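You operate a simulated robot arm through the tools that you are given. There is no shell and no other tool. Be economical: measure what you need, move in short steps, check, and stop when the job is done.

Carry out the task below with a simulated robot arm. There is one attempt and no reset: what you move stays moved.

Task
Close up the damp cabinet, fill its water tray to MAX and wait till its dial shows green.
Fine: door latched, vent closed, feed knob closed again, nothing spilt. Where these are worked on the way, their far stop is far enough and under half their travel is too little: feed knob.

The check looks at the end state, three seconds after you hand in, the way a careful person would. Anything else that was tipped, shoved, dropped, spilled or broken makes it a failure.

Robot
A 7-joint arm with a two-finger gripper on a trunk, on a base that drives. Base frame: it is fixed to the floor where the robot stands at the start and does not move with it; the origin is under the middle of the robot, x ahead of it, y to its left, z up. Units: mm, degrees, N and s.
With the tool pointing down near the work surface it reaches from about 360 to 780 mm from the robot's upright axis, wherever it stands. Its first joint turns from -143.0 to 143.0 degrees. Places, roughly: cabinet vent slider [700, -500, 1300]; damp cabinet door [700, -300, 1000]; damp dial [800, -300, 1300]; feed knob [600, -700, 1000]; grey latch [600, -600, 1200]; water tray [900, -500, 700]. Payload 2.45 kg.
The tool frame sits at the grasp point between the pads (the TCP): z along the fingers, y along the line on which they close. The tips reach 26 mm beyond it. The gripper opens to 96 mm. The gripper's body begins 69 mm behind the TCP.
Orientation is that of the tool frame in the base frame, as a unit quaternion [x, y, z, w]. With the fingers straight down and closing along the base's y, the tool's x points along the base's -x, its y along +y and its z along -z.

Tools
- The arm moves only by the tool servo_tool. Its argument "deltas" is a list that holds one entry, the list of rows, each a list of 7 numbers: the shift along the tool's x, y, z in mm, then the turn, a rotation vector about the tool's x, y, z in degrees, then the closure, from 0 (fully open) to 1 (shut). In form: [[[tx, ty, tz, rx, ry, rz, jaw], ...]]. A call has 1 to 8 rows; each row is the pose to reach, as a shift and turn from the pose commanded when the call began, along the tool's axes at that moment. Rows are played at 5 a second. More than 50 mm and 8.6 degrees between two rows, or a gripper value outside its range, and nothing of the call is played. A pose out of reach is approached as far as the arm can. The call stops where the force on the tool passes 40 N (or 10 N more than at its start, if that is more) or the arm is blocked; 0.2 s more then pass. The fingers move at their own pace and stop on an object; they squeeze with about 43 N. The grip force told is the motor's: it shows also when the fingers shut on nothing. Time passes only in rows, and 0.2 s behind the last, so rows that repeat a pose let the fingers close. It gives the time, the measured TCP pose, the force on the tool (base axes), the opening and the grip force at its end, in the units of the frame above (readings bear some noise), with the torque about the TCP (base axes, N m) and any sound that the robot's microphone picked up.
- Cameras (640 x 400 px; columns grow to the right, rows downward): "scene" is now at [20.5, 124, 1549.7]; the picture's right is [-0.64, -0.77, -0.00], its down [-0.39, 0.32, -0.87] and it looks along [0.67, -0.55, -0.50] (base axes); focal length 284 px, centre (320, 200). "wrist" rides on the gripper at [82, 3, -98] in the tool frame; the picture's right is [-0.04, 1.00, 0.00], its down [-0.73, -0.03, -0.68] and it looks along [-0.68, -0.03, 0.73] (tool axes); focal length 256 px, centre (320, 200). There is no depth. A picture from a camera that has moved, and an enlarged one, comes with that camera's place and axes in the base frame and with its lens.
- capture(camera): a new picture of that camera. It takes no simulated time.
- move_column(by): slides the trunk up (or, below 0, down) by that many mm; the arm and the scene camera ride with it, the base frame stays. It gives what a move gives, with no picture.
- drive_base(legs): drives the robot by 1 to 6 legs, each [ahead, turn to the left] in mm and degrees, along the robot's own axes; the way and the turn of a leg run together, so that a leg with both is an arc; at most 1500 mm and 180 degrees a leg. The arm and the cameras ride along, it lands a little off, and it stops where it bumps. It gives what a move gives.
- pan_tilt(pan, tilt): turns the head with the scene camera to pan (to the left, within 155 degrees either way) and tilt (down, from -29 to 69), counted from straight ahead of the robot. It gives what a move gives.
- inspect(camera, box): a new picture of the part [left, top, right, bottom] of that camera's present view, enlarged. It takes no simulated time.
- finish_job(): hands the job in; it is judged then, once.

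Work in short steps. Places have to be worked out from the pictures, the camera data and where the tool is seen: move nearer, look again, correct. Check each grasp and each placing, and mend what went wrong. You have 120 turns and 90 pictures in all, those below and enlarged ones among them. Open the gripper and draw the arm clear of the work before you hand the job in, unless the task says otherwise; then end with one line.

The tools are called after "Call:" as name(argument=value, ...) on one line, values as JSON. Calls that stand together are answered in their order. servo_tool: Moves the arm, as the interface text tells. Its arguments: {"type":"object","properties":{"deltas":{"type":"array"}},"required":["deltas"]} The other tools are called the same way: move_column (by) slides the trunk up or down; drive_base (legs) drives the base; pan_tilt (pan, tilt) turns the head that bears the scene camera; capture (camera) takes a picture; inspect (camera, box) takes an enlarged picture of a part of a camera's view; finish_job () hands the job in.

At the start:

```text
time_s: 0.0
tcp_pos: [329.3, -484.1, 999.3]
orientation: [0.0, 1.0, 0.0, 0.0]
wrist_force: [-0.3, 1.4, -0.5]
ft_torque: [0.01, -0.01, 0.01]
width: 96.1
grip_force: 0.1
trunk travel left (down, up): [-575.0, 65.0]
robot x, y, heading: [1.1, -0.7, 0.0]
head pan, tilt: [-39.5, 30.1]
```

scene: 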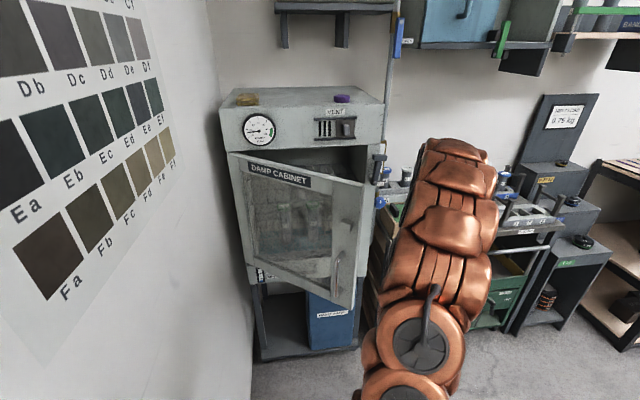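
wrist: 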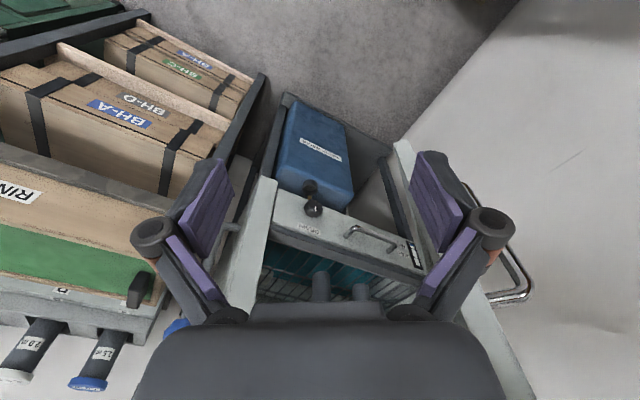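

The door is ajar, hinged on the left, and the vent looks open. I'll enlarge the cabinet first.

Call:
inspect(camera="scene", box=[220, 70, 420, 195])

Call:
inspect(camera="scene", box=[220, 180, 420, 370])

Call:
inspect(camera="wrist", box=[180, 80, 480, 310])

```text
3.20 times, centred on (320, 132) of scene
camera zoom: at [20.5, 124.0, 1549.7], right [-0.64, -0.77, 0.0], down [-0.39, 0.32, -0.87], along [0.67, -0.55, -0.5], focal length 909 px, centre (320, 416)
```

zoom: 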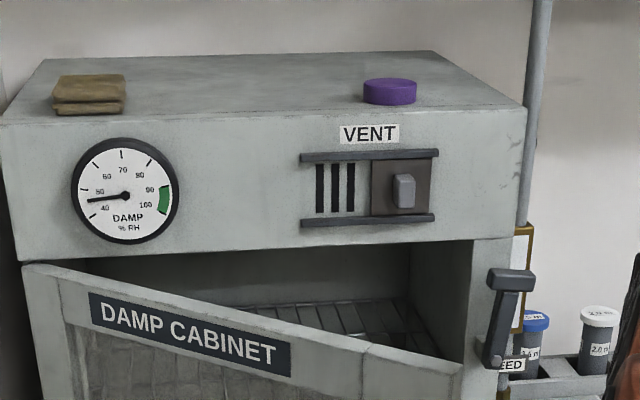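

```text
2.11 times, centred on (320, 275) of scene
camera zoom: at [20.5, 124.0, 1549.7], right [-0.64, -0.77, 0.0], down [-0.39, 0.32, -0.87], along [0.67, -0.55, -0.5], focal length 598 px, centre (320, 42)
```

zoom: 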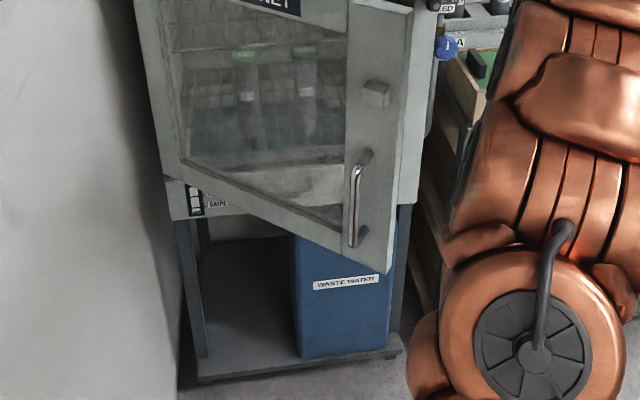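

```text
1.74 times, centred on (330, 195) of wrist
camera zoom: at [246.2, -480.0, 1098.6], right [0.04, 1.0, 0.0], down [0.73, -0.03, 0.68], along [0.68, -0.03, -0.73], focal length 445 px, centre (303, 209)
```

zoom: 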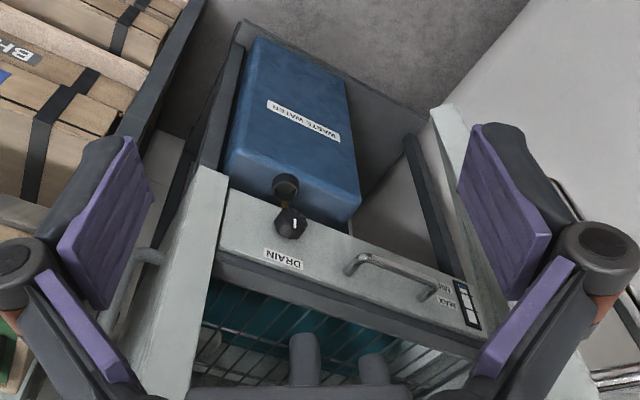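

The cabinet face looks turned about 37° from my axis: the outward normal is about (-0.8, 0.6) and the face is about 816 mm away. I'll swing the arm back and round the open door to the front, so the view is clear and I can work face-on.

Call:
servo_tool(deltas=[[[39, 44, 0, 0, 0, 0, 0], [54, 89, 0, 0, 0, 0, 0], [59, 134, 0, 0, 0, 0, 0], [54, 179, 0, 0, 0, 0, 0], [39, 224, 0, 0, 0, 0, 0], [19, 269, 0, 0, 0, 0, 0], [-6, 309, 0, 0, 0, 0, 0], [-36, 349, 0, 0, 0, 0, 0]]])

```text
refused: row 1 steps farther than a row can; nothing moved
```

Row 1 was too long, so I'll shorten the steps.

Call:
servo_tool(deltas=[[[30, 30, 0, 0, 0, 0, 0], [55, 70, 0, 0, 0, 0, 0], [59, 118, 0, 0, 0, 0, 0], [54, 166, 0, 0, 0, 0, 0], [39, 212, 0, 0, 0, 0, 0], [19, 256, 0, 0, 0, 0, 0], [-6, 297, 0, 0, 0, 0, 0], [-36, 336, 0, 0, 0, 0, 0]]])

Call:
capture(camera="scene")

```text
time_s: 1.8
tcp_pos: [364.3, -148.3, 1003.3]
orientation: [0.001, 1.0, 0.0, 0.0]
wrist_force: [-0.3, -1.3, 0.2]
ft_torque: [0.0, -0.05, 0.0]
width: 96.0
grip_force: 0.1
trunk travel left (down, up): [-575.0, 65.0]
robot x, y, heading: [2.1, -0.8, 0.0]
head pan, tilt: [-39.5, 30.1]
```

```text
84 pictures are left
camera scene: at [20.1, 124.0, 1549.7], right [-0.64, -0.77, 0.0], down [-0.39, 0.32, -0.87], along [0.67, -0.55, -0.5], focal length 284 px, centre (320, 200)
```

scene: 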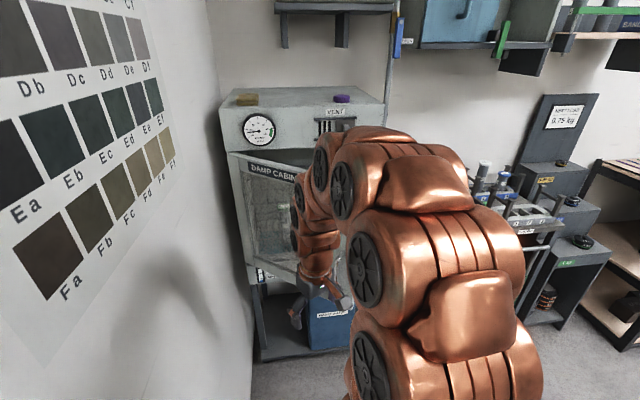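

The arm is now at about 100 mm to the left of my line to the cabinet. The left wall seems to run parallel to the cabinet's normal, so I'll turn the base to face the cabinet squarely.

Call:
drive_base(legs=[[0, -37]])

Call:
pan_tilt(pan=0, tilt=30)

Call:
capture(camera="scene")

Call:
capture(camera="wrist")

```text
time_s: 3.9
tcp_pos: [204.7, -336.2, 1003.6]
orientation: [0.314, 0.949, 0.001, 0.0]
wrist_force: [-0.3, -0.8, 0.0]
ft_torque: [0.02, 0.0, 0.02]
width: 95.8
grip_force: 0.1
trunk travel left (down, up): [-575.0, 65.0]
robot x, y, heading: [1.5, 3.4, -36.6]
head pan, tilt: [-39.5, 30.1]
```

```text
time_s: 5.0
tcp_pos: [205.3, -336.8, 1004.3]
orientation: [0.314, 0.95, 0.0, 0.0]
wrist_force: [0.1, -0.1, 0.0]
ft_torque: [0.0, 0.0, 0.03]
width: 96.0
grip_force: 0.1
trunk travel left (down, up): [-575.0, 65.0]
robot x, y, heading: [-1.1, 3.0, -36.6]
head pan, tilt: [0.0, 30.0]
```

```text
83 pictures are left
camera scene: at [141.4, 121.8, 1549.8], right [-0.6, -0.8, 0.0], down [-0.4, 0.3, -0.87], along [0.7, -0.52, -0.5], focal length 284 px, centre (320, 200)
```

scene: 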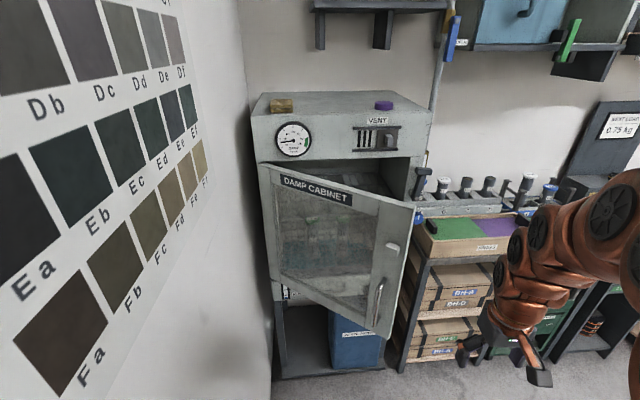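

```text
82 pictures are left
camera wrist: at [141.1, -284.6, 1102.3], right [0.63, 0.78, 0.0], down [0.57, -0.46, 0.68], along [0.53, -0.43, -0.73], focal length 256 px, centre (320, 200)
```

wrist: 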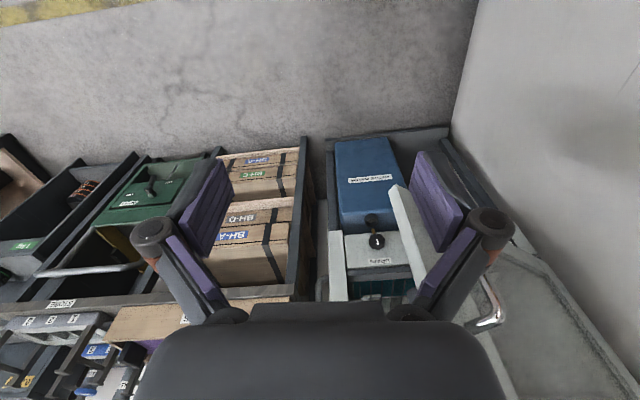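

The view is clear now. I'll zoom in on the panel, latch, feed and tray from here.

Call:
inspect(camera="scene", box=[250, 90, 450, 215])

Call:
inspect(camera="scene", box=[360, 160, 460, 222])

Call:
inspect(camera="wrist", box=[300, 130, 420, 300])

```text
3.20 times, centred on (350, 152) of scene
camera zoom: at [141.4, 121.8, 1549.8], right [-0.6, -0.8, 0.0], down [-0.4, 0.3, -0.87], along [0.7, -0.52, -0.5], focal length 909 px, centre (224, 352)
```

zoom: 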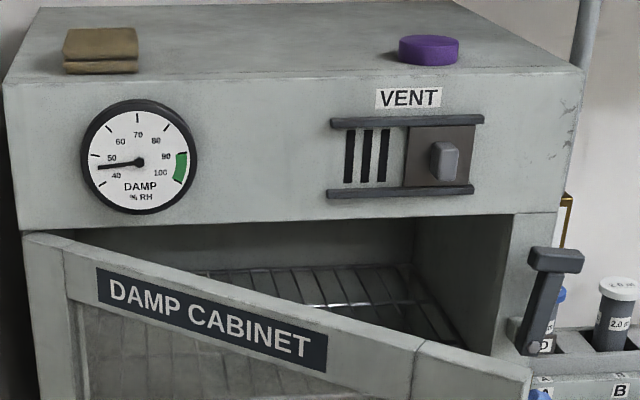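

```text
6.40 times, centred on (410, 191) of scene
camera zoom: at [141.4, 121.8, 1549.8], right [-0.6, -0.8, 0.0], down [-0.4, 0.3, -0.87], along [0.7, -0.52, -0.5], focal length 1818 px, centre (-256, 258)
```

zoom: 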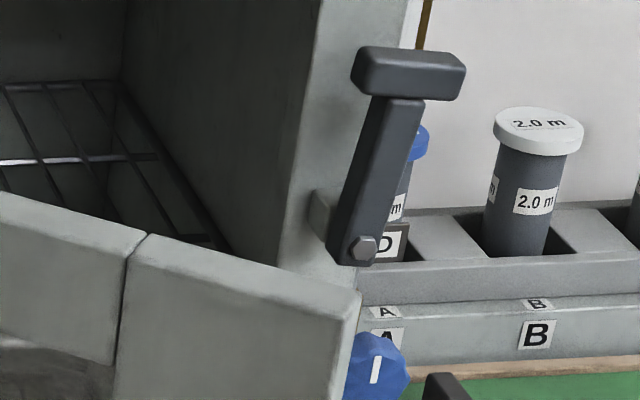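

```text
2.35 times, centred on (360, 215) of wrist
camera zoom: at [141.1, -284.6, 1102.3], right [0.63, 0.78, 0.0], down [0.57, -0.46, 0.68], along [0.53, -0.43, -0.73], focal length 602 px, centre (226, 165)
```

zoom: 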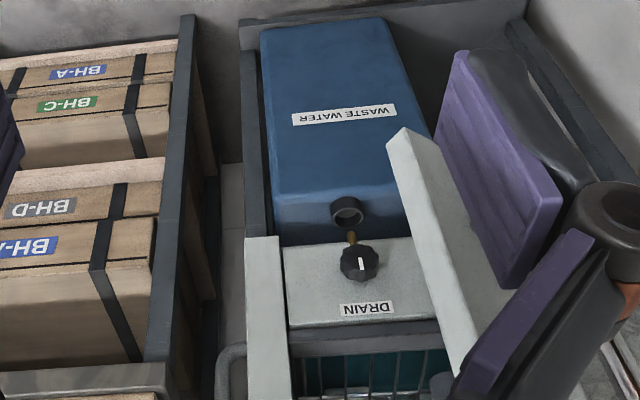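

I've worked out cabinet coordinates, with forward f ≈ (.848, -.530) and right t ≈ (-.530, -.848).

| Item | u (right) | d (depth) | z |
|---|---|---|---|
| Cabinet face | -302 to 208 | ≈855 | – |
| Vent tab | 83 | 828 | 1291 |
| Latch pivot | 190 | – | 1091 |
| Latch handle | – | – | ≈1193 |
| Door catch block (when closed) | 127 | – | 1085 |

I'll turn the base square to the face and tip the tool to horizontal.

Call:
drive_base(legs=[[0, 4.6]])

Call:
servo_tool(deltas=[[[0, 0, 0, 0, -8, 0, 1], [0, 0, -10, 0, -16, 0, 1], [0, 0, -20, 0, -24, 0, 1], [0, 0, -30, 0, -32, 0, 1], [0, 0, -40, 0, -40, 0, 1], [0, 0, -50, 0, -48, 0, 1], [0, 0, -60, 0, -56, 0, 1], [0, 0, -70, 0, -64, 0, 1]]])

```text
time_s: 5.9
tcp_pos: [231.1, -320.1, 1004.8]
orientation: [0.276, 0.961, 0.0, 0.001]
wrist_force: [-1.0, -0.2, 0.1]
ft_torque: [-0.02, 0.01, -0.01]
width: 96.0
grip_force: 0.2
trunk travel left (down, up): [-575.0, 65.0]
robot x, y, heading: [0.3, 2.3, -32.1]
head pan, tilt: [0.0, 30.0]
```

```text
time_s: 7.7
tcp_pos: [244.0, -416.2, 1162.1]
orientation: [0.237, 0.823, -0.142, 0.496]
wrist_force: [0.5, -0.6, -0.1]
ft_torque: [0.04, -0.01, 0.02]
width: 0.2
grip_force: 28.3
out of reach, approached as far as the arm can: row 3, 4, 5, 6, 7, 8
trunk travel left (down, up): [-575.0, 65.0]
robot x, y, heading: [0.8, -2.6, -32.1]
head pan, tilt: [0.0, 30.0]
```

The tool is at about 62° tilt and cramped. I'll move forward and left toward u≈100, d≈520 while finishing the tilt.

Call:
servo_tool(deltas=[[[2, 24, 22, 0, 0, 0, 1], [4, 48, 43, 0, -4, 0, 1], [6, 72, 65, 0, -10, 0, 1], [8, 96, 86, 0, -16, 0, 1], [10, 120, 107, 0, -22, 0, 1], [11, 120, 107, 0, -28, 0, 1]]])

Call:
capture(camera="scene")

```text
time_s: 9.3
tcp_pos: [409.7, -444.8, 1176.3]
orientation: [0.118, 0.686, -0.181, 0.694]
wrist_force: [-0.3, 0.5, 0.7]
ft_torque: [0.03, 0.03, 0.01]
width: 0.0
grip_force: 28.9
out of reach, approached as far as the arm can: row 1, 2, 3, 4, 5, 6
trunk travel left (down, up): [-575.0, 65.0]
robot x, y, heading: [1.6, -2.0, -32.2]
head pan, tilt: [0.0, 30.0]
stopped in row 6: the arm was blocked; the commanded pose is now the measured one
```

```text
78 pictures are left
camera scene: at [130.6, 133.4, 1549.8], right [-0.53, -0.85, 0.0], down [-0.42, 0.26, -0.87], along [0.73, -0.46, -0.5], focal length 284 px, centre (320, 200)
```

scene: 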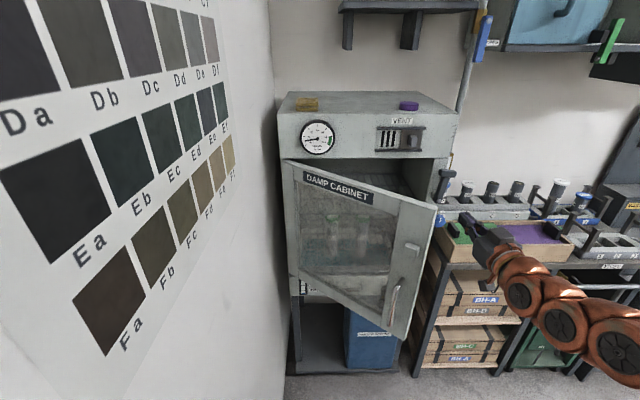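

The tool is now nearly horizontal, about 7° to the left, at u=160, d=583, to the right of the door edge. I'll draw back, then go left in front of the door.

Call:
servo_tool(deltas=[[[0, 0, -45, 0, 0, 0, 1], [0, 0, -90, 4, 0, 0, 1], [0, 0, -110, 7.6, 0, 0, 1], [0, 40, -110, 7.6, 0, 0, 1], [0, 80, -110, 7.6, 0, 0, 1], [0, 100, -110, 7.6, 0, 0, 1]]])

```text
time_s: 10.7
tcp_pos: [320.5, -423.5, 1292.0]
orientation: [0.16, 0.674, -0.228, 0.684]
wrist_force: [-1.1, 0.9, 0.9]
ft_torque: [0.05, 0.13, -0.16]
width: 0.0
grip_force: 29.1
out of reach, approached as far as the arm can: row 1, 2, 3, 4, 5, 6
trunk travel left (down, up): [-575.0, 65.0]
robot x, y, heading: [-1.8, 2.5, -31.7]
head pan, tilt: [0.0, 30.0]
```

Close in, the arm can't fold with a horizontal tool, so standing a bit farther back suits it better. I'll check behind before backing up.

Call:
pan_tilt(pan=150, tilt=45)

Call:
capture(camera="scene")

```text
time_s: 13.0
tcp_pos: [317.5, -432.4, 1287.7]
orientation: [0.163, 0.675, -0.224, 0.684]
wrist_force: [-0.7, 0.5, 0.8]
ft_torque: [0.0, 0.02, -0.01]
width: 0.0
grip_force: 28.6
trunk travel left (down, up): [-575.0, 65.0]
robot x, y, heading: [-0.9, -1.6, -32.1]
head pan, tilt: [150.0, 45.0]
```

```text
77 pictures are left
camera scene: at [16.4, 252.4, 1527.2], right [0.88, 0.47, 0.0], down [0.33, -0.62, -0.71], along [-0.33, 0.62, -0.71], focal length 284 px, centre (320, 200)
```

scene: 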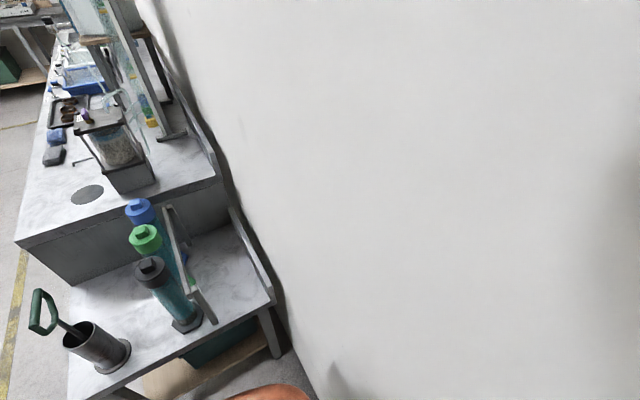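

The bench behind starts about 450 mm back, so a small retreat is safe. I'll back up 80 mm and look at the front again.

Call:
drive_base(legs=[[-80, 0]])

Call:
pan_tilt(pan=0, tilt=30)

Call:
move_column(by=-150)

Call:
capture(camera="scene")

```text
time_s: 14.1
tcp_pos: [250.5, -389.8, 1288.3]
orientation: [0.162, 0.675, -0.226, 0.684]
wrist_force: [-0.4, -0.7, 0.1]
ft_torque: [0.02, -0.03, 0.02]
width: 0.1
grip_force: 28.1
trunk travel left (down, up): [-575.0, 65.0]
robot x, y, heading: [-66.6, 40.6, -32.2]
head pan, tilt: [150.0, 45.0]
```

```text
time_s: 16.4
tcp_pos: [250.4, -389.0, 1288.4]
orientation: [0.162, 0.674, -0.227, 0.684]
wrist_force: [0.0, 0.1, -0.2]
ft_torque: [-0.01, -0.01, -0.02]
width: 0.3
grip_force: 28.1
trunk travel left (down, up): [-575.0, 65.0]
robot x, y, heading: [-67.8, 38.2, -32.2]
head pan, tilt: [0.0, 30.0]
```

```text
time_s: 18.2
tcp_pos: [249.7, -389.0, 1139.0]
orientation: [0.162, 0.675, -0.226, 0.684]
wrist_force: [-0.2, -0.2, 0.6]
ft_torque: [0.05, -0.01, -0.03]
width: 0.0
grip_force: 28.8
trunk travel left (down, up): [-425.0, 215.0]
robot x, y, heading: [-67.3, 39.2, -32.1]
head pan, tilt: [0.0, 30.0]
```

```text
76 pictures are left
camera scene: at [64.0, 174.7, 1399.9], right [-0.53, -0.85, 0.0], down [-0.42, 0.27, -0.87], along [0.73, -0.46, -0.5], focal length 284 px, centre (320, 200)
```

scene: 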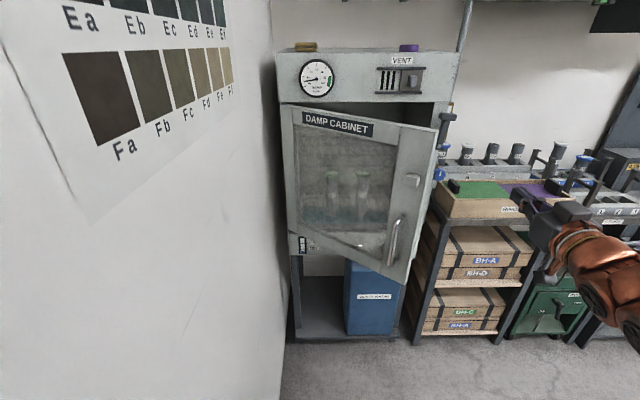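

Backing up and lowering worked. The TCP is at u≈198, d≈418, z≈1139. I'll move left and slightly down to face the door's outer stile.

Call:
servo_tool(deltas=[[[20, 35, 10, 0, 0, 0, 1], [40, 70, 20, 0, 0, 0, 1], [60, 105, 30, 0, 0, 0, 1], [80, 130, 40, 0, 0, 0, 1], [110, 135, 40, 0, 0, 0, 1], [130, 135, 40, 0, 0, 0, 1]]])

Call:
capture(camera="scene")

```text
time_s: 19.7
tcp_pos: [417.8, -360.3, 1072.6]
orientation: [0.17, 0.675, -0.228, 0.681]
wrist_force: [-14.6, -6.3, -6.1]
ft_torque: [0.12, -0.05, -0.19]
width: 0.2
grip_force: 28.5
out of reach, approached as far as the arm can: row 1, 2, 3, 4, 5, 6
trunk travel left (down, up): [-425.0, 215.0]
robot x, y, heading: [-65.8, 42.9, -32.4]
head pan, tilt: [0.0, 30.0]
stopped in row 6: the force on the tool passed its limit at 43 N (the readings are from after the stop); the commanded pose is now the measured one
```

```text
75 pictures are left
camera scene: at [63.4, 173.4, 1400.0], right [-0.54, -0.84, 0.0], down [-0.42, 0.27, -0.87], along [0.73, -0.46, -0.5], focal length 284 px, centre (320, 200)
```

scene: 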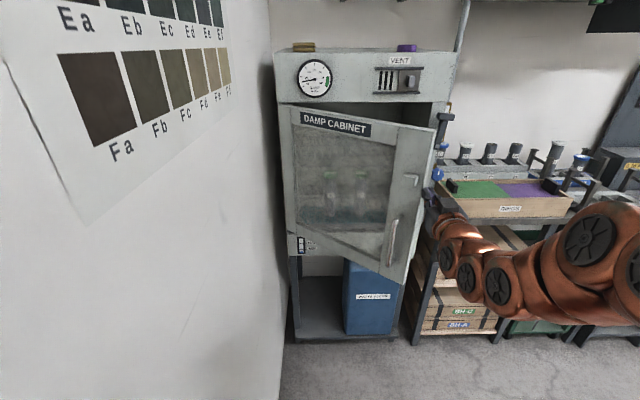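

The tool was pushed outward and touched the door's free edge (u≈84, d≈545). I'll ease off to the right, then lower the column. The arm folds closer when the tool is high relative to the trunk.

Call:
servo_tool(deltas=[[[0, -30, 0, 0, 0, 0, 1], [-40, -70, 0, 0, 0, 0, 1], [-80, -90, 0, 0, 0, 0, 1], [-120, -90, -20, 0, 0, 0, 1], [-150, -90, -50, 0, 0, 0, 1], [-170, -90, -90, 0, 0, 0, 1]]])

Call:
move_column(by=-220)

```text
refused: row 2 steps farther than a row can; nothing moved
```

```text
time_s: 22.1
tcp_pos: [420.3, -357.9, 851.2]
orientation: [0.167, 0.675, -0.227, 0.682]
wrist_force: [0.5, 0.1, -0.1]
ft_torque: [-0.01, -0.02, 0.02]
width: 0.0
grip_force: 28.3
trunk travel left (down, up): [-205.0, 435.0]
robot x, y, heading: [-72.7, 40.9, -32.4]
head pan, tilt: [0.0, 30.0]
```

The column went down even though the arm row was refused, but the forces are near zero. Now I'll move the arm right, then up and back.

Call:
servo_tool(deltas=[[[0, -30, 0, 0, 0, 0, 1], [-20, -70, 0, 0, 0, 0, 1], [-60, -90, 0, 0, 0, 0, 1], [-100, -90, -10, 0, 0, 0, 1], [-135, -90, -40, 0, 0, 0, 1], [-165, -90, -70, 0, 0, 0, 1], [-195, -90, -100, 0, 0, 0, 1]]])

Call:
capture(camera="scene")

```text
time_s: 23.7
tcp_pos: [289.1, -365.1, 1041.9]
orientation: [0.168, 0.679, -0.227, 0.678]
wrist_force: [-0.3, 0.2, 0.2]
ft_torque: [0.0, 0.02, 0.0]
width: 0.0
grip_force: 28.9
trunk travel left (down, up): [-205.0, 435.0]
robot x, y, heading: [-67.0, 42.4, -32.3]
head pan, tilt: [0.0, 30.0]
```

```text
74 pictures are left
camera scene: at [64.2, 174.3, 1180.0], right [-0.53, -0.85, 0.0], down [-0.42, 0.27, -0.87], along [0.73, -0.46, -0.5], focal length 284 px, centre (320, 200)
```

scene: 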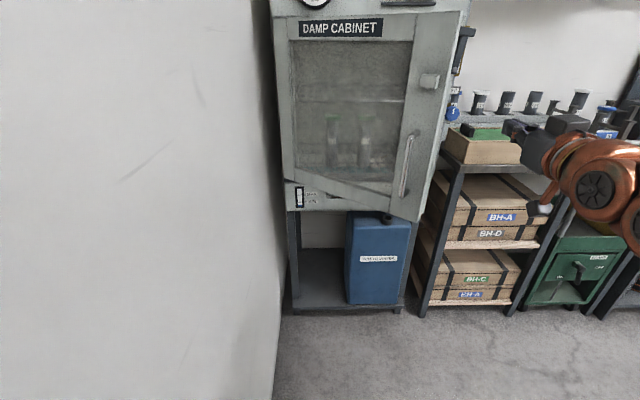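

The arm behaves now, with the TCP at u≈156, d≈439. I'll slide left to u≈50 at z≈1000, between the catch block and the door handle.

Call:
servo_tool(deltas=[[[10, 35, 0, 0, 0, 0, 1], [20, 70, 0, 0, 0, 0, 1], [40, 106, 0, 0, 0, 0, 1]]])

Call:
capture(camera="scene")

Call:
capture(camera="wrist")

```text
time_s: 24.5
tcp_pos: [355.1, -279.1, 988.8]
orientation: [0.17, 0.683, -0.217, 0.677]
wrist_force: [0.7, -1.2, -1.2]
ft_torque: [-0.01, 0.0, -0.01]
width: 0.0
grip_force: 28.5
trunk travel left (down, up): [-205.0, 435.0]
robot x, y, heading: [-69.6, 44.5, -32.1]
head pan, tilt: [0.0, 30.0]
```

```text
73 pictures are left
camera scene: at [64.2, 174.2, 1179.4], right [-0.53, -0.85, 0.0], down [-0.42, 0.27, -0.87], along [0.73, -0.46, -0.5], focal length 284 px, centre (320, 200)
```

scene: 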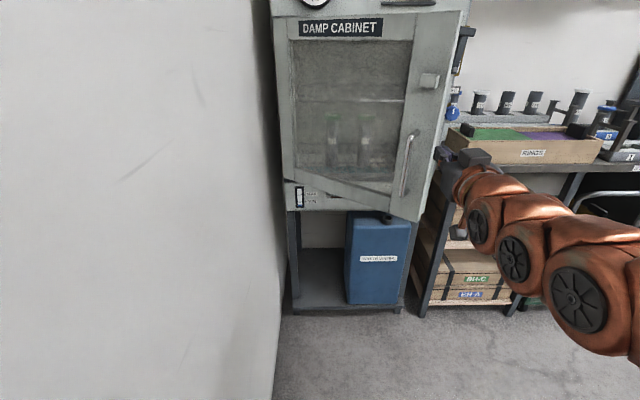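

```text
72 pictures are left
camera wrist: at [271.0, -230.0, 906.2], right [0.53, 0.85, -0.03], down [-0.57, 0.38, 0.73], along [0.63, -0.37, 0.69], focal length 256 px, centre (320, 200)
```

wrist: 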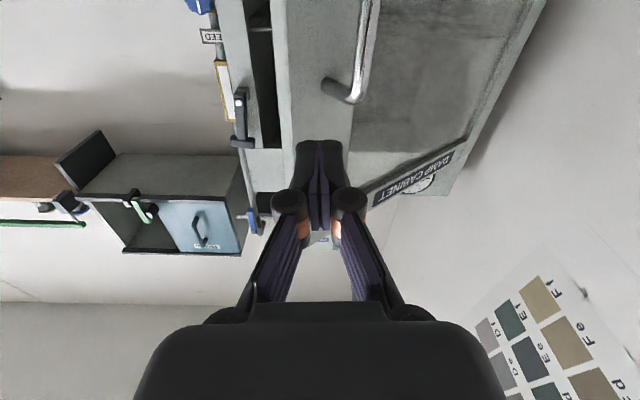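

The closed fingers point at the door stile from outside. I'll push forward in steps.

Call:
servo_tool(deltas=[[[0, 0, 40, 0, 0, 0, 1], [0, 0, 80, 0, 0, 0, 1], [0, 0, 120, 0, 0, 0, 1], [0, 0, 150, 0, 0, 0, 1], [0, 0, 180, 0, 0, 0, 1], [0, 0, 210, 0, 0, 0, 1], [0, 0, 240, 0, 0, 0, 1], [0, 0, 270, 0, 0, 0, 1]]])

Call:
capture(camera="scene")

```text
time_s: 26.3
tcp_pos: [576.6, -420.3, 1010.4]
orientation: [0.168, 0.674, -0.228, 0.682]
wrist_force: [-0.1, 0.3, -0.6]
ft_torque: [0.02, 0.01, 0.02]
width: 0.2
grip_force: 28.3
trunk travel left (down, up): [-205.0, 435.0]
robot x, y, heading: [-69.9, 42.8, -32.2]
head pan, tilt: [0.0, 30.0]
```

```text
71 pictures are left
camera scene: at [64.2, 174.3, 1179.8], right [-0.53, -0.85, 0.0], down [-0.42, 0.27, -0.87], along [0.73, -0.46, -0.5], focal length 284 px, centre (320, 200)
```

scene: 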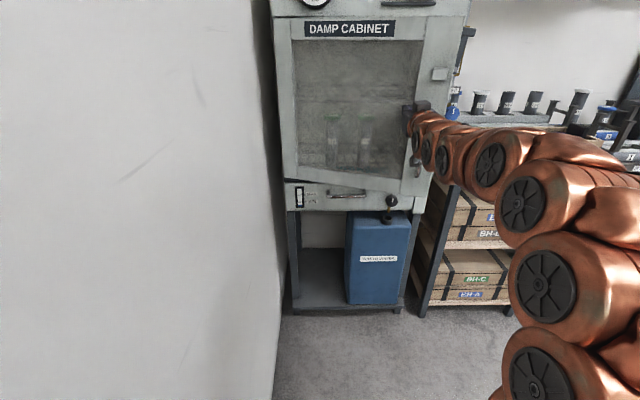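

The door swings easily and the TCP is at d≈712. I'll continue until contact force tells me it is shut.

Call:
servo_tool(deltas=[[[0, 0, 25, 0, 0, 0, 1], [0, 0, 45, 0, 0, 0, 1], [0, 0, 65, 0, 0, 0, 1], [0, 0, 80, 0, 0, 0, 1], [0, 0, 95, 0, 0, 0, 1], [0, 0, 110, 0, 0, 0, 1], [0, 0, 125, 0, 0, 0, 1]]])

Call:
capture(camera="scene")

```text
time_s: 27.9
tcp_pos: [680.8, -491.2, 1013.5]
orientation: [0.163, 0.676, -0.234, 0.68]
wrist_force: [0.1, 1.5, 0.2]
ft_torque: [0.02, -0.01, 0.07]
width: 0.0
grip_force: 28.4
trunk travel left (down, up): [-205.0, 435.0]
robot x, y, heading: [-65.2, 40.7, -32.5]
head pan, tilt: [0.0, 30.0]
```

```text
70 pictures are left
camera scene: at [64.1, 174.2, 1179.8], right [-0.53, -0.85, 0.0], down [-0.42, 0.27, -0.87], along [0.73, -0.46, -0.5], focal length 284 px, centre (320, 200)
```

scene: 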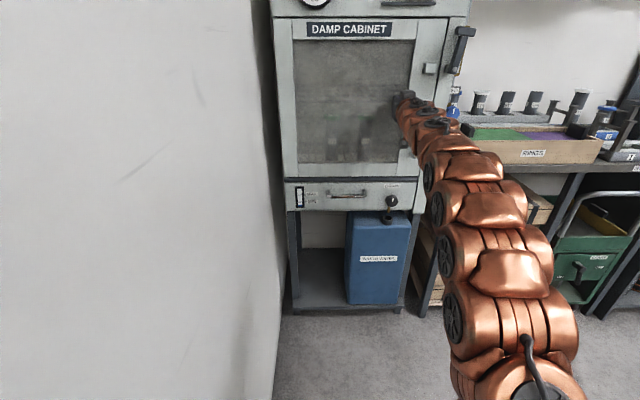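

TCP d≈838 with no force yet. I'll zoom to check whether the door is flush.

Call:
inspect(camera="scene", box=[270, 0, 480, 215])

```text
1.86 times, centred on (375, 108) of scene
camera zoom: at [64.1, 174.2, 1179.8], right [-0.53, -0.85, 0.0], down [-0.42, 0.27, -0.87], along [0.73, -0.46, -0.5], focal length 528 px, centre (218, 372)
```

zoom: 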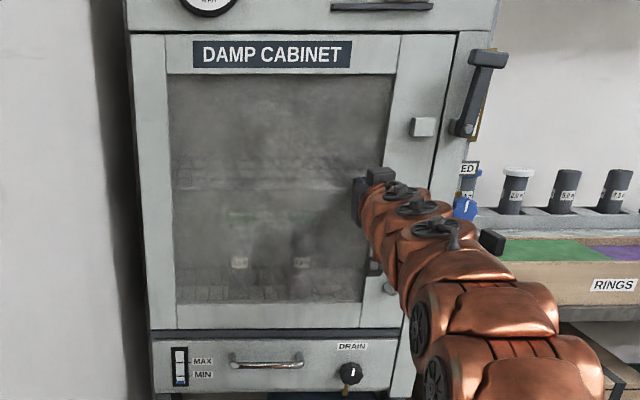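

It looks almost flush. I'll push a little more to feel the stop.

Call:
servo_tool(deltas=[[[0, -10, 8, 0, 0, 0, 1], [0, -10, 16, 0, 0, 0, 1], [0, -10, 24, 0, 0, 0, 1], [0, -10, 32, 0, 0, 0, 1]]])

```text
time_s: 28.4
tcp_pos: [680.9, -500.9, 1015.6]
orientation: [0.165, 0.676, -0.227, 0.681]
wrist_force: [-33.3, 22.3, -8.0]
ft_torque: [0.51, 0.46, 0.05]
width: 6.0
grip_force: 28.6
trunk travel left (down, up): [-205.0, 435.0]
robot x, y, heading: [-70.9, 41.9, -32.3]
head pan, tilt: [0.0, 30.0]
stopped in row 2: the force on the tool passed its limit at 75 N (the readings are from after the stop); the commanded pose is now the measured one
```

The stop was felt at tip d≈869, so the door is shut. Recalculated latch positions are pivot (u 197, z 1099), handle (u 203, z 1190) and block (u 134, z 1100). I'll retreat, raise the column and drive nearer.

Call:
servo_tool(deltas=[[[0, 0, -40, 0, 0, 0, 1], [0, 0, -80, 0, 0, 0, 1], [0, 0, -120, 0, 0, 0, 1], [0, 0, -160, 0, 0, 0, 1], [0, 0, -200, 0, 0, 0, 1], [0, 0, -240, 0, 0, 0, 1]]])

Call:
move_column(by=170)

Call:
capture(camera="scene")

```text
time_s: 29.8
tcp_pos: [479.5, -373.4, 1005.9]
orientation: [0.165, 0.677, -0.226, 0.681]
wrist_force: [0.6, 0.0, 0.1]
ft_torque: [0.01, -0.01, -0.02]
width: 0.1
grip_force: 29.2
trunk travel left (down, up): [-205.0, 435.0]
robot x, y, heading: [-67.5, 41.0, -32.2]
head pan, tilt: [0.0, 30.0]
```

```text
time_s: 31.7
tcp_pos: [479.1, -373.6, 1176.9]
orientation: [0.164, 0.677, -0.226, 0.681]
wrist_force: [0.2, -0.9, -0.8]
ft_torque: [0.01, -0.04, 0.0]
width: 0.0
grip_force: 28.6
trunk travel left (down, up): [-375.0, 265.0]
robot x, y, heading: [-70.0, 45.0, -32.5]
head pan, tilt: [0.0, 30.0]
```

```text
68 pictures are left
camera scene: at [64.0, 174.4, 1349.8], right [-0.53, -0.85, 0.0], down [-0.42, 0.27, -0.87], along [0.73, -0.46, -0.5], focal length 284 px, centre (320, 200)
```

scene: 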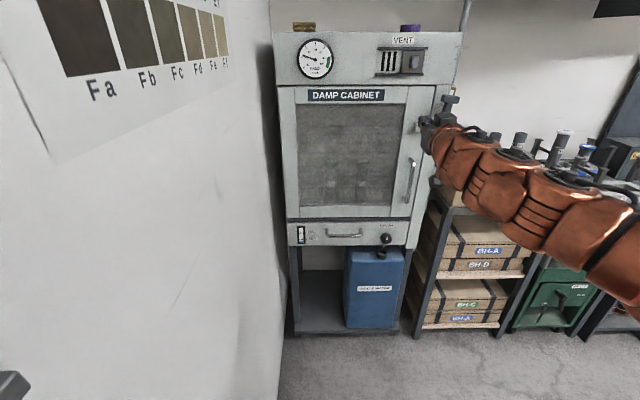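

The door stays shut. I'll drive 110 mm closer.

Call:
drive_base(legs=[[110, 0]])

Call:
servo_tool(deltas=[[[0, -40, 0, 0, 0, 0, 1], [0, -80, 0, 0, 0, 0, 1], [0, -120, 0, 0, 0, 0, 1], [0, -160, 0, 0, 0, 0, 1], [-15, -190, 0, 0, 0, 0, 1]]])

Call:
capture(camera="scene")

Call:
capture(camera="wrist")

```text
time_s: 32.9
tcp_pos: [571.6, -434.2, 1177.2]
orientation: [0.165, 0.677, -0.227, 0.68]
wrist_force: [-0.1, 0.1, 0.3]
ft_torque: [-0.02, -0.02, 0.02]
width: 0.0
grip_force: 28.0
trunk travel left (down, up): [-375.0, 265.0]
robot x, y, heading: [24.3, -15.8, -32.3]
head pan, tilt: [0.0, 30.0]
```

```text
time_s: 34.1
tcp_pos: [469.0, -591.0, 1212.7]
orientation: [0.164, 0.676, -0.225, 0.682]
wrist_force: [-1.9, 0.5, -0.1]
ft_torque: [0.02, 0.08, 0.07]
width: 0.1
grip_force: 28.3
trunk travel left (down, up): [-375.0, 265.0]
robot x, y, heading: [23.7, -14.2, -32.4]
head pan, tilt: [0.0, 30.0]
```

```text
67 pictures are left
camera scene: at [155.3, 116.5, 1350.0], right [-0.53, -0.85, 0.0], down [-0.42, 0.27, -0.87], along [0.73, -0.46, -0.5], focal length 284 px, centre (320, 200)
```

scene: 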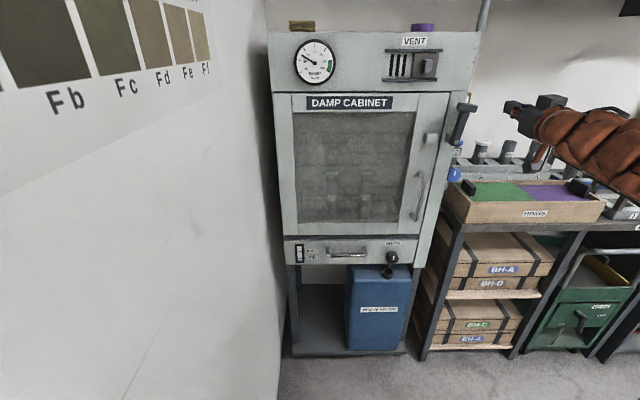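

```text
66 pictures are left
camera wrist: at [385.9, -542.3, 1127.5], right [0.53, 0.85, -0.04], down [-0.58, 0.4, 0.71], along [0.62, -0.35, 0.7], focal length 256 px, centre (320, 200)
```

wrist: 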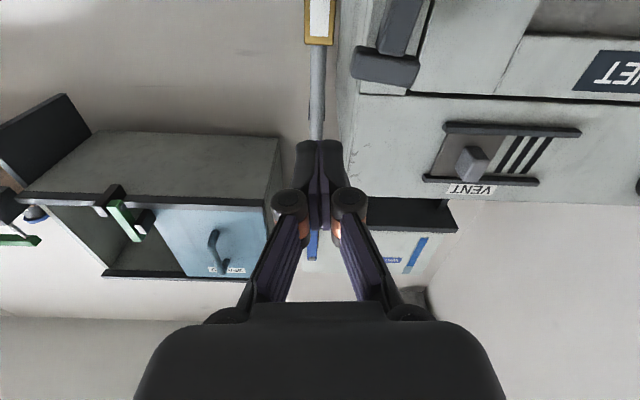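

Triangulated positions, with the TCP at (252, 711, 1213):

| Item | u | d | z |
|---|---|---|---|
| Latch handle | 199 | 843 | 1192 |
| Vent tab | 84 | 841 | 1284 |

I'll advance the closed fist just right of the latch handle.

Call:
servo_tool(deltas=[[[10, 3, 40, 0, 0, 0, 1], [22, 6, 80, 0, 0, 0, 1], [24, 10, 118, 0, 0, 0, 1]]])

Call:
capture(camera="scene")

Call:
capture(camera="wrist")

```text
time_s: 34.9
tcp_pos: [572.2, -645.3, 1186.5]
orientation: [0.165, 0.676, -0.226, 0.681]
wrist_force: [-0.2, 0.6, 0.7]
ft_torque: [0.05, 0.06, 0.0]
width: 0.1
grip_force: 28.1
trunk travel left (down, up): [-375.0, 265.0]
robot x, y, heading: [24.8, -17.6, -32.3]
head pan, tilt: [0.0, 30.0]
```

```text
65 pictures are left
camera scene: at [156.0, 116.2, 1349.9], right [-0.53, -0.85, 0.0], down [-0.42, 0.27, -0.87], along [0.73, -0.46, -0.5], focal length 284 px, centre (320, 200)
```

scene: 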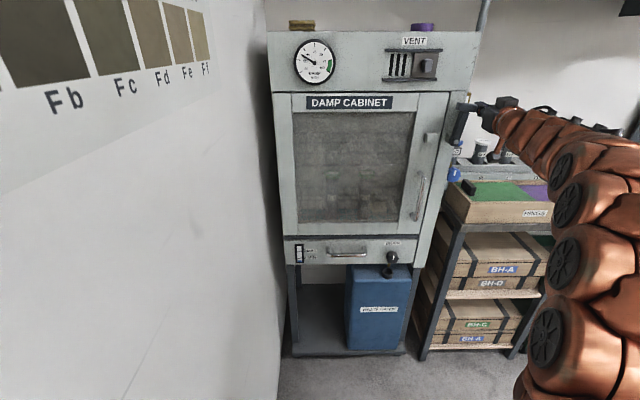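

```text
64 pictures are left
camera wrist: at [488.2, -596.9, 1103.2], right [0.53, 0.85, -0.04], down [-0.58, 0.4, 0.71], along [0.62, -0.35, 0.7], focal length 256 px, centre (320, 200)
```

wrist: 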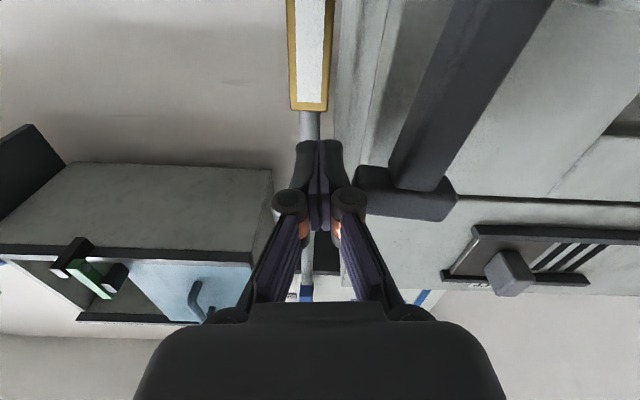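

The fist is just right of the handle. I'll sweep it along the arc, left then down, about the pivot.

Call:
servo_tool(deltas=[[[-5.5, 14, 0, 0, 0, 0, 1], [-12.5, 39, 0, 0, 0, 0, 1], [-13.5, 64, 0, 0, 0, 0, 1], [-7.5, 89, 0, 0, 0, 0, 1], [3.5, 110, 0, 0, 0, 0, 1], [21.5, 127, 0, 0, 0, 0, 1], [43.5, 139, 0, 0, 0, 0, 1]]])

Call:
capture(camera="scene")

```text
time_s: 36.5
tcp_pos: [646.5, -536.4, 1137.7]
orientation: [0.166, 0.674, -0.227, 0.684]
wrist_force: [3.1, -8.4, 26.1]
ft_torque: [0.23, 0.21, 0.05]
width: 0.1
grip_force: 28.2
trunk travel left (down, up): [-375.0, 265.0]
robot x, y, heading: [26.5, -15.5, -32.3]
head pan, tilt: [0.0, 30.0]
```

```text
63 pictures are left
camera scene: at [155.6, 116.1, 1350.5], right [-0.53, -0.84, 0.0], down [-0.42, 0.27, -0.87], along [0.73, -0.46, -0.5], focal length 284 px, centre (320, 200)
```

scene: 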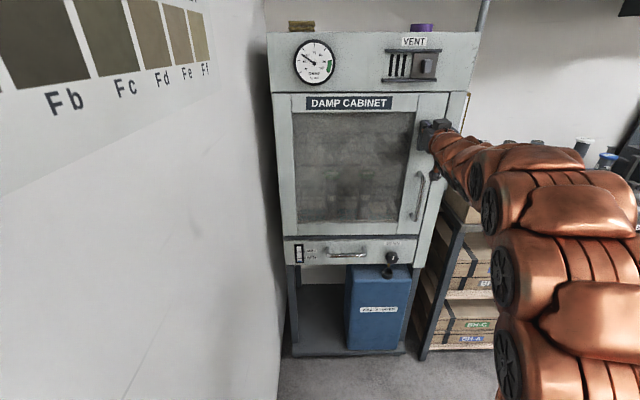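

The lever was carried round and there is 26 N of reaction pressing up. I'll check the lever's angle.

Call:
inspect(camera="scene", box=[390, 90, 490, 200])

Call:
capture(camera="wrist")

```text
3.64 times, centred on (440, 145) of scene
camera zoom: at [155.6, 116.1, 1350.5], right [-0.53, -0.84, 0.0], down [-0.42, 0.27, -0.87], along [0.73, -0.46, -0.5], focal length 1033 px, centre (-116, 400)
```

zoom: 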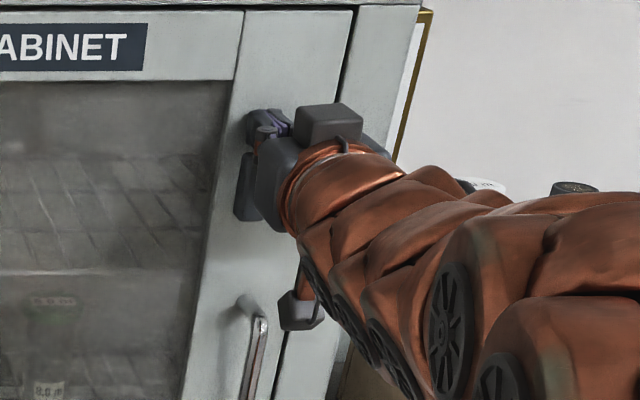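

```text
61 pictures are left
camera wrist: at [562.9, -487.7, 1053.2], right [0.53, 0.84, -0.04], down [-0.58, 0.4, 0.71], along [0.61, -0.35, 0.71], focal length 256 px, centre (320, 200)
```

wrist: 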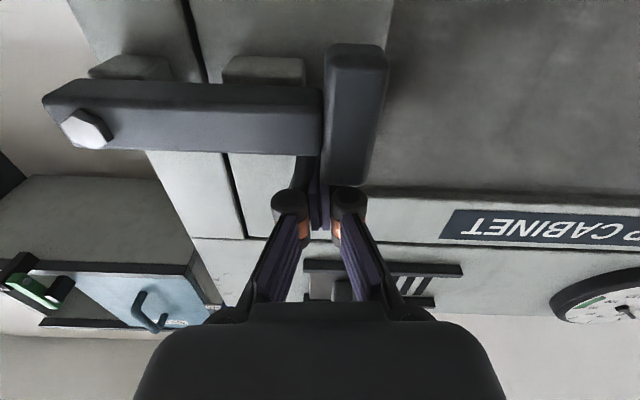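

The lever lies horizontally across the catch block. I'll press a little further down to make sure it's at its stop.

Call:
servo_tool(deltas=[[[6, 0, 0, 0, 0, 0, 1], [12, 0, 0, 0, 0, 0, 1], [18, 0, 0, 0, 0, 0, 1]]])

Call:
capture(camera="wrist")

```text
time_s: 36.8
tcp_pos: [644.8, -537.1, 1138.1]
orientation: [0.164, 0.67, -0.228, 0.687]
wrist_force: [-0.9, -1.7, 12.2]
ft_torque: [0.19, 0.09, 0.04]
width: 0.0
grip_force: 28.9
trunk travel left (down, up): [-375.0, 265.0]
robot x, y, heading: [23.4, -15.8, -32.6]
head pan, tilt: [0.0, 30.0]
stopped in row 1: the force on the tool passed its limit at 45 N (the readings are from after the stop); the commanded pose is now the measured one
```

```text
60 pictures are left
camera wrist: at [563.5, -488.0, 1053.0], right [0.53, 0.84, -0.04], down [-0.59, 0.4, 0.7], along [0.61, -0.35, 0.71], focal length 256 px, centre (320, 200)
```

wrist: 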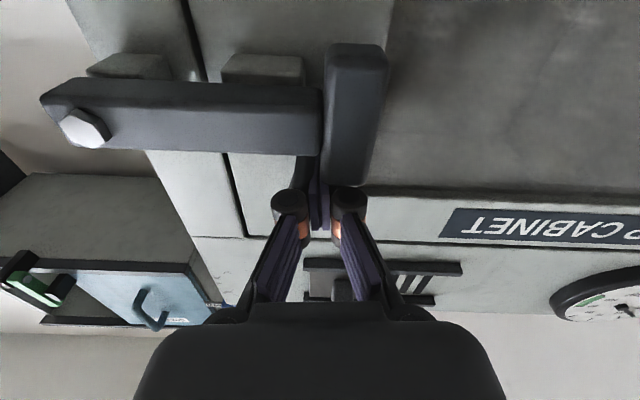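

The latch is at its hard stop. Now for the vent: I'll retract, rise to z≈1284 and come in just right of the tab.

Call:
servo_tool(deltas=[[[0, 0, -30, 0, 0, 0, 1], [0, 0, -70, 0, 0, 0, 1], [-45, -6, -70, 0, 0, 0, 1], [-90, -12, -70, 0, 0, 0, 1], [-135, -18, -65, 0, 0, 0, 1], [-148, -20, -60, 0, 0, 0, 1]]])

Call:
capture(camera="scene")

Call:
capture(camera="wrist")

```text
time_s: 38.2
tcp_pos: [586.6, -507.0, 1282.8]
orientation: [0.164, 0.673, -0.227, 0.684]
wrist_force: [1.3, -0.8, 0.2]
ft_torque: [0.0, -0.01, 0.03]
width: 0.0
grip_force: 28.8
trunk travel left (down, up): [-375.0, 265.0]
robot x, y, heading: [25.7, -19.0, -32.5]
head pan, tilt: [0.0, 30.0]
```

```text
59 pictures are left
camera scene: at [156.4, 115.8, 1349.8], right [-0.54, -0.84, 0.0], down [-0.42, 0.27, -0.87], along [0.73, -0.46, -0.5], focal length 284 px, centre (320, 200)
```

scene: 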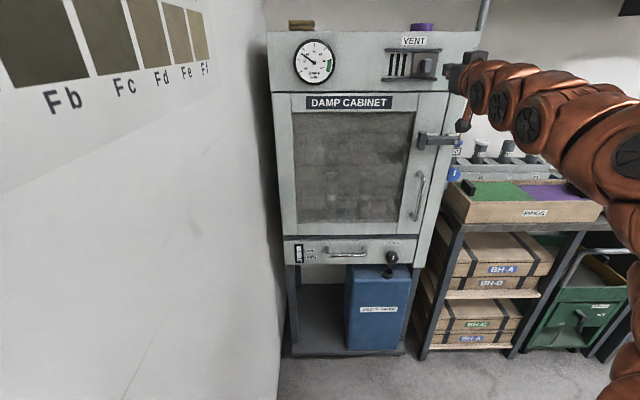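

```text
58 pictures are left
camera wrist: at [504.5, -459.1, 1197.4], right [0.53, 0.84, -0.04], down [-0.58, 0.4, 0.71], along [0.61, -0.35, 0.71], focal length 256 px, centre (320, 200)
```

wrist: 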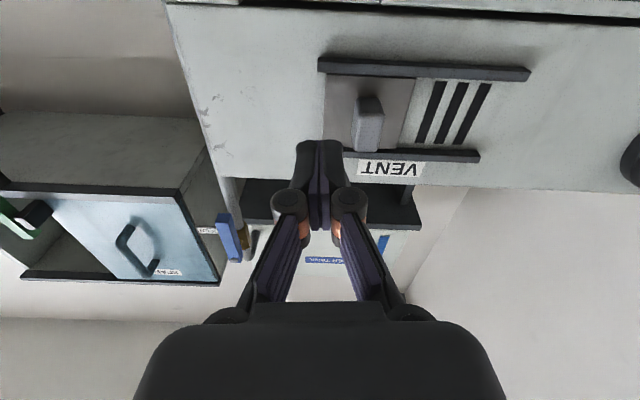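

The fist is at (119, 766, 1283), and the tab is at u≈83, z≈1289. I'll go in 58 mm and then push left until the stop.

Call:
servo_tool(deltas=[[[-5, 0, 30, 0, 0, 0, 1], [-5, 0, 57, 0, 0, 0, 1], [-5, 15, 57, 0, 0, 0, 1], [-6, 30, 57, 0, 0, 0, 1], [-7, 45, 57, 0, 0, 0, 1], [-8, 58, 57, 0, 0, 0, 1]]])

Call:
capture(camera="wrist")

```text
time_s: 39.6
tcp_pos: [668.0, -487.4, 1288.2]
orientation: [0.165, 0.673, -0.227, 0.684]
wrist_force: [0.9, -0.3, 0.4]
ft_torque: [-0.02, 0.03, 0.0]
width: 0.0
grip_force: 28.5
trunk travel left (down, up): [-375.0, 265.0]
robot x, y, heading: [23.3, -18.7, -32.3]
head pan, tilt: [0.0, 30.0]
```

```text
57 pictures are left
camera wrist: at [584.6, -439.6, 1202.8], right [0.53, 0.85, -0.04], down [-0.58, 0.4, 0.71], along [0.61, -0.35, 0.71], focal length 256 px, centre (320, 200)
```

wrist: 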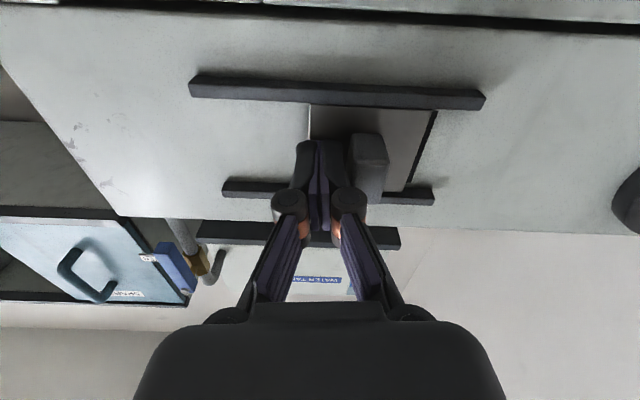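

The slider is moving and nearly covers all the slots. I'll continue left to the stop.

Call:
servo_tool(deltas=[[[-0.5, 8, 0, 0, 0, 0, 1], [-1, 16, 0, 0, 0, 0, 1], [-1.5, 24, 0, 0, 0, 0, 1], [-2, 32, 0, 0, 0, 0, 1]]])

Call:
capture(camera="wrist")

```text
time_s: 40.5
tcp_pos: [672.7, -476.9, 1287.7]
orientation: [0.171, 0.67, -0.231, 0.684]
wrist_force: [-5.6, -17.7, 1.7]
ft_torque: [0.0, 0.01, -0.12]
width: 0.4
grip_force: 28.5
trunk travel left (down, up): [-375.0, 265.0]
robot x, y, heading: [24.8, -14.0, -32.6]
head pan, tilt: [0.0, 30.0]
stopped in row 4: the force on the tool passed its limit at 45 N (the readings are from after the stop); the commanded pose is now the measured one
```

```text
56 pictures are left
camera wrist: at [591.2, -427.1, 1202.6], right [0.54, 0.84, -0.04], down [-0.58, 0.41, 0.7], along [0.6, -0.36, 0.71], focal length 256 px, centre (320, 200)
```

wrist: 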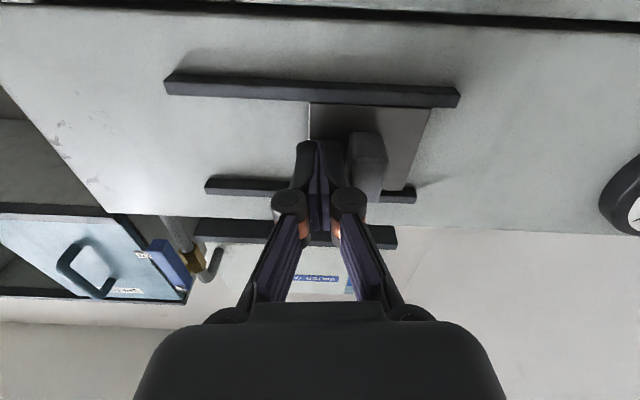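

The vent is fully closed against its stop. I'll retract and open the fingers, then zoom in on the feed knob, the gauge and the dial.

Call:
servo_tool(deltas=[[[0, -6, -5, 0, 0, 0, 1], [0, -8, -45, 0, 0, 0, 1], [0, -20, -85, 0, 0, 0, 1], [0, -60, -110, 0, 0, 0, 0.5], [0, -100, -130, 0, 0, 0, 0], [0, -140, -150, 0, 0, 0, 0]]])

Call:
inspect(camera="scene", box=[420, 120, 500, 200])

Call:
inspect(camera="scene", box=[280, 230, 410, 300])

```text
time_s: 41.9
tcp_pos: [472.7, -506.2, 1291.0]
orientation: [0.168, 0.672, -0.23, 0.684]
wrist_force: [-0.7, -0.9, -0.4]
ft_torque: [-0.03, 0.0, -0.03]
width: 69.3
grip_force: 0.1
trunk travel left (down, up): [-375.0, 265.0]
robot x, y, heading: [26.1, -16.2, -32.4]
head pan, tilt: [0.0, 30.0]
```

```text
5.00 times, centred on (460, 160) of scene
camera zoom: at [157.4, 115.4, 1349.8], right [-0.54, -0.84, 0.0], down [-0.42, 0.27, -0.87], along [0.73, -0.47, -0.5], focal length 1420 px, centre (-380, 400)
```

zoom: 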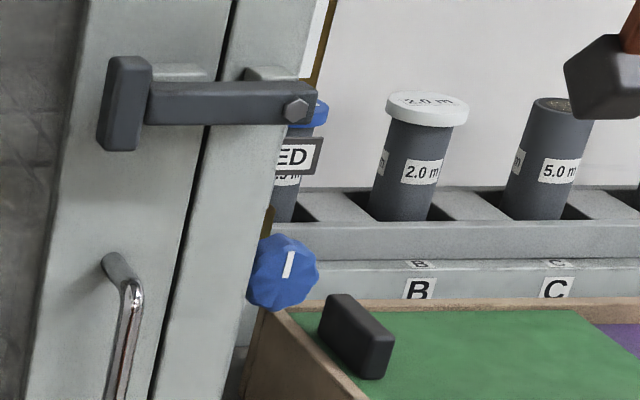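

```text
4.92 times, centred on (345, 265) of scene
camera zoom: at [157.4, 115.4, 1349.8], right [-0.54, -0.84, 0.0], down [-0.42, 0.27, -0.87], along [0.73, -0.47, -0.5], focal length 1398 px, centre (197, -120)
```

zoom: 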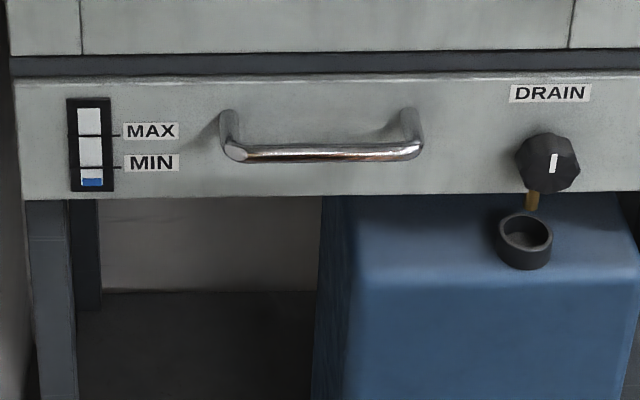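

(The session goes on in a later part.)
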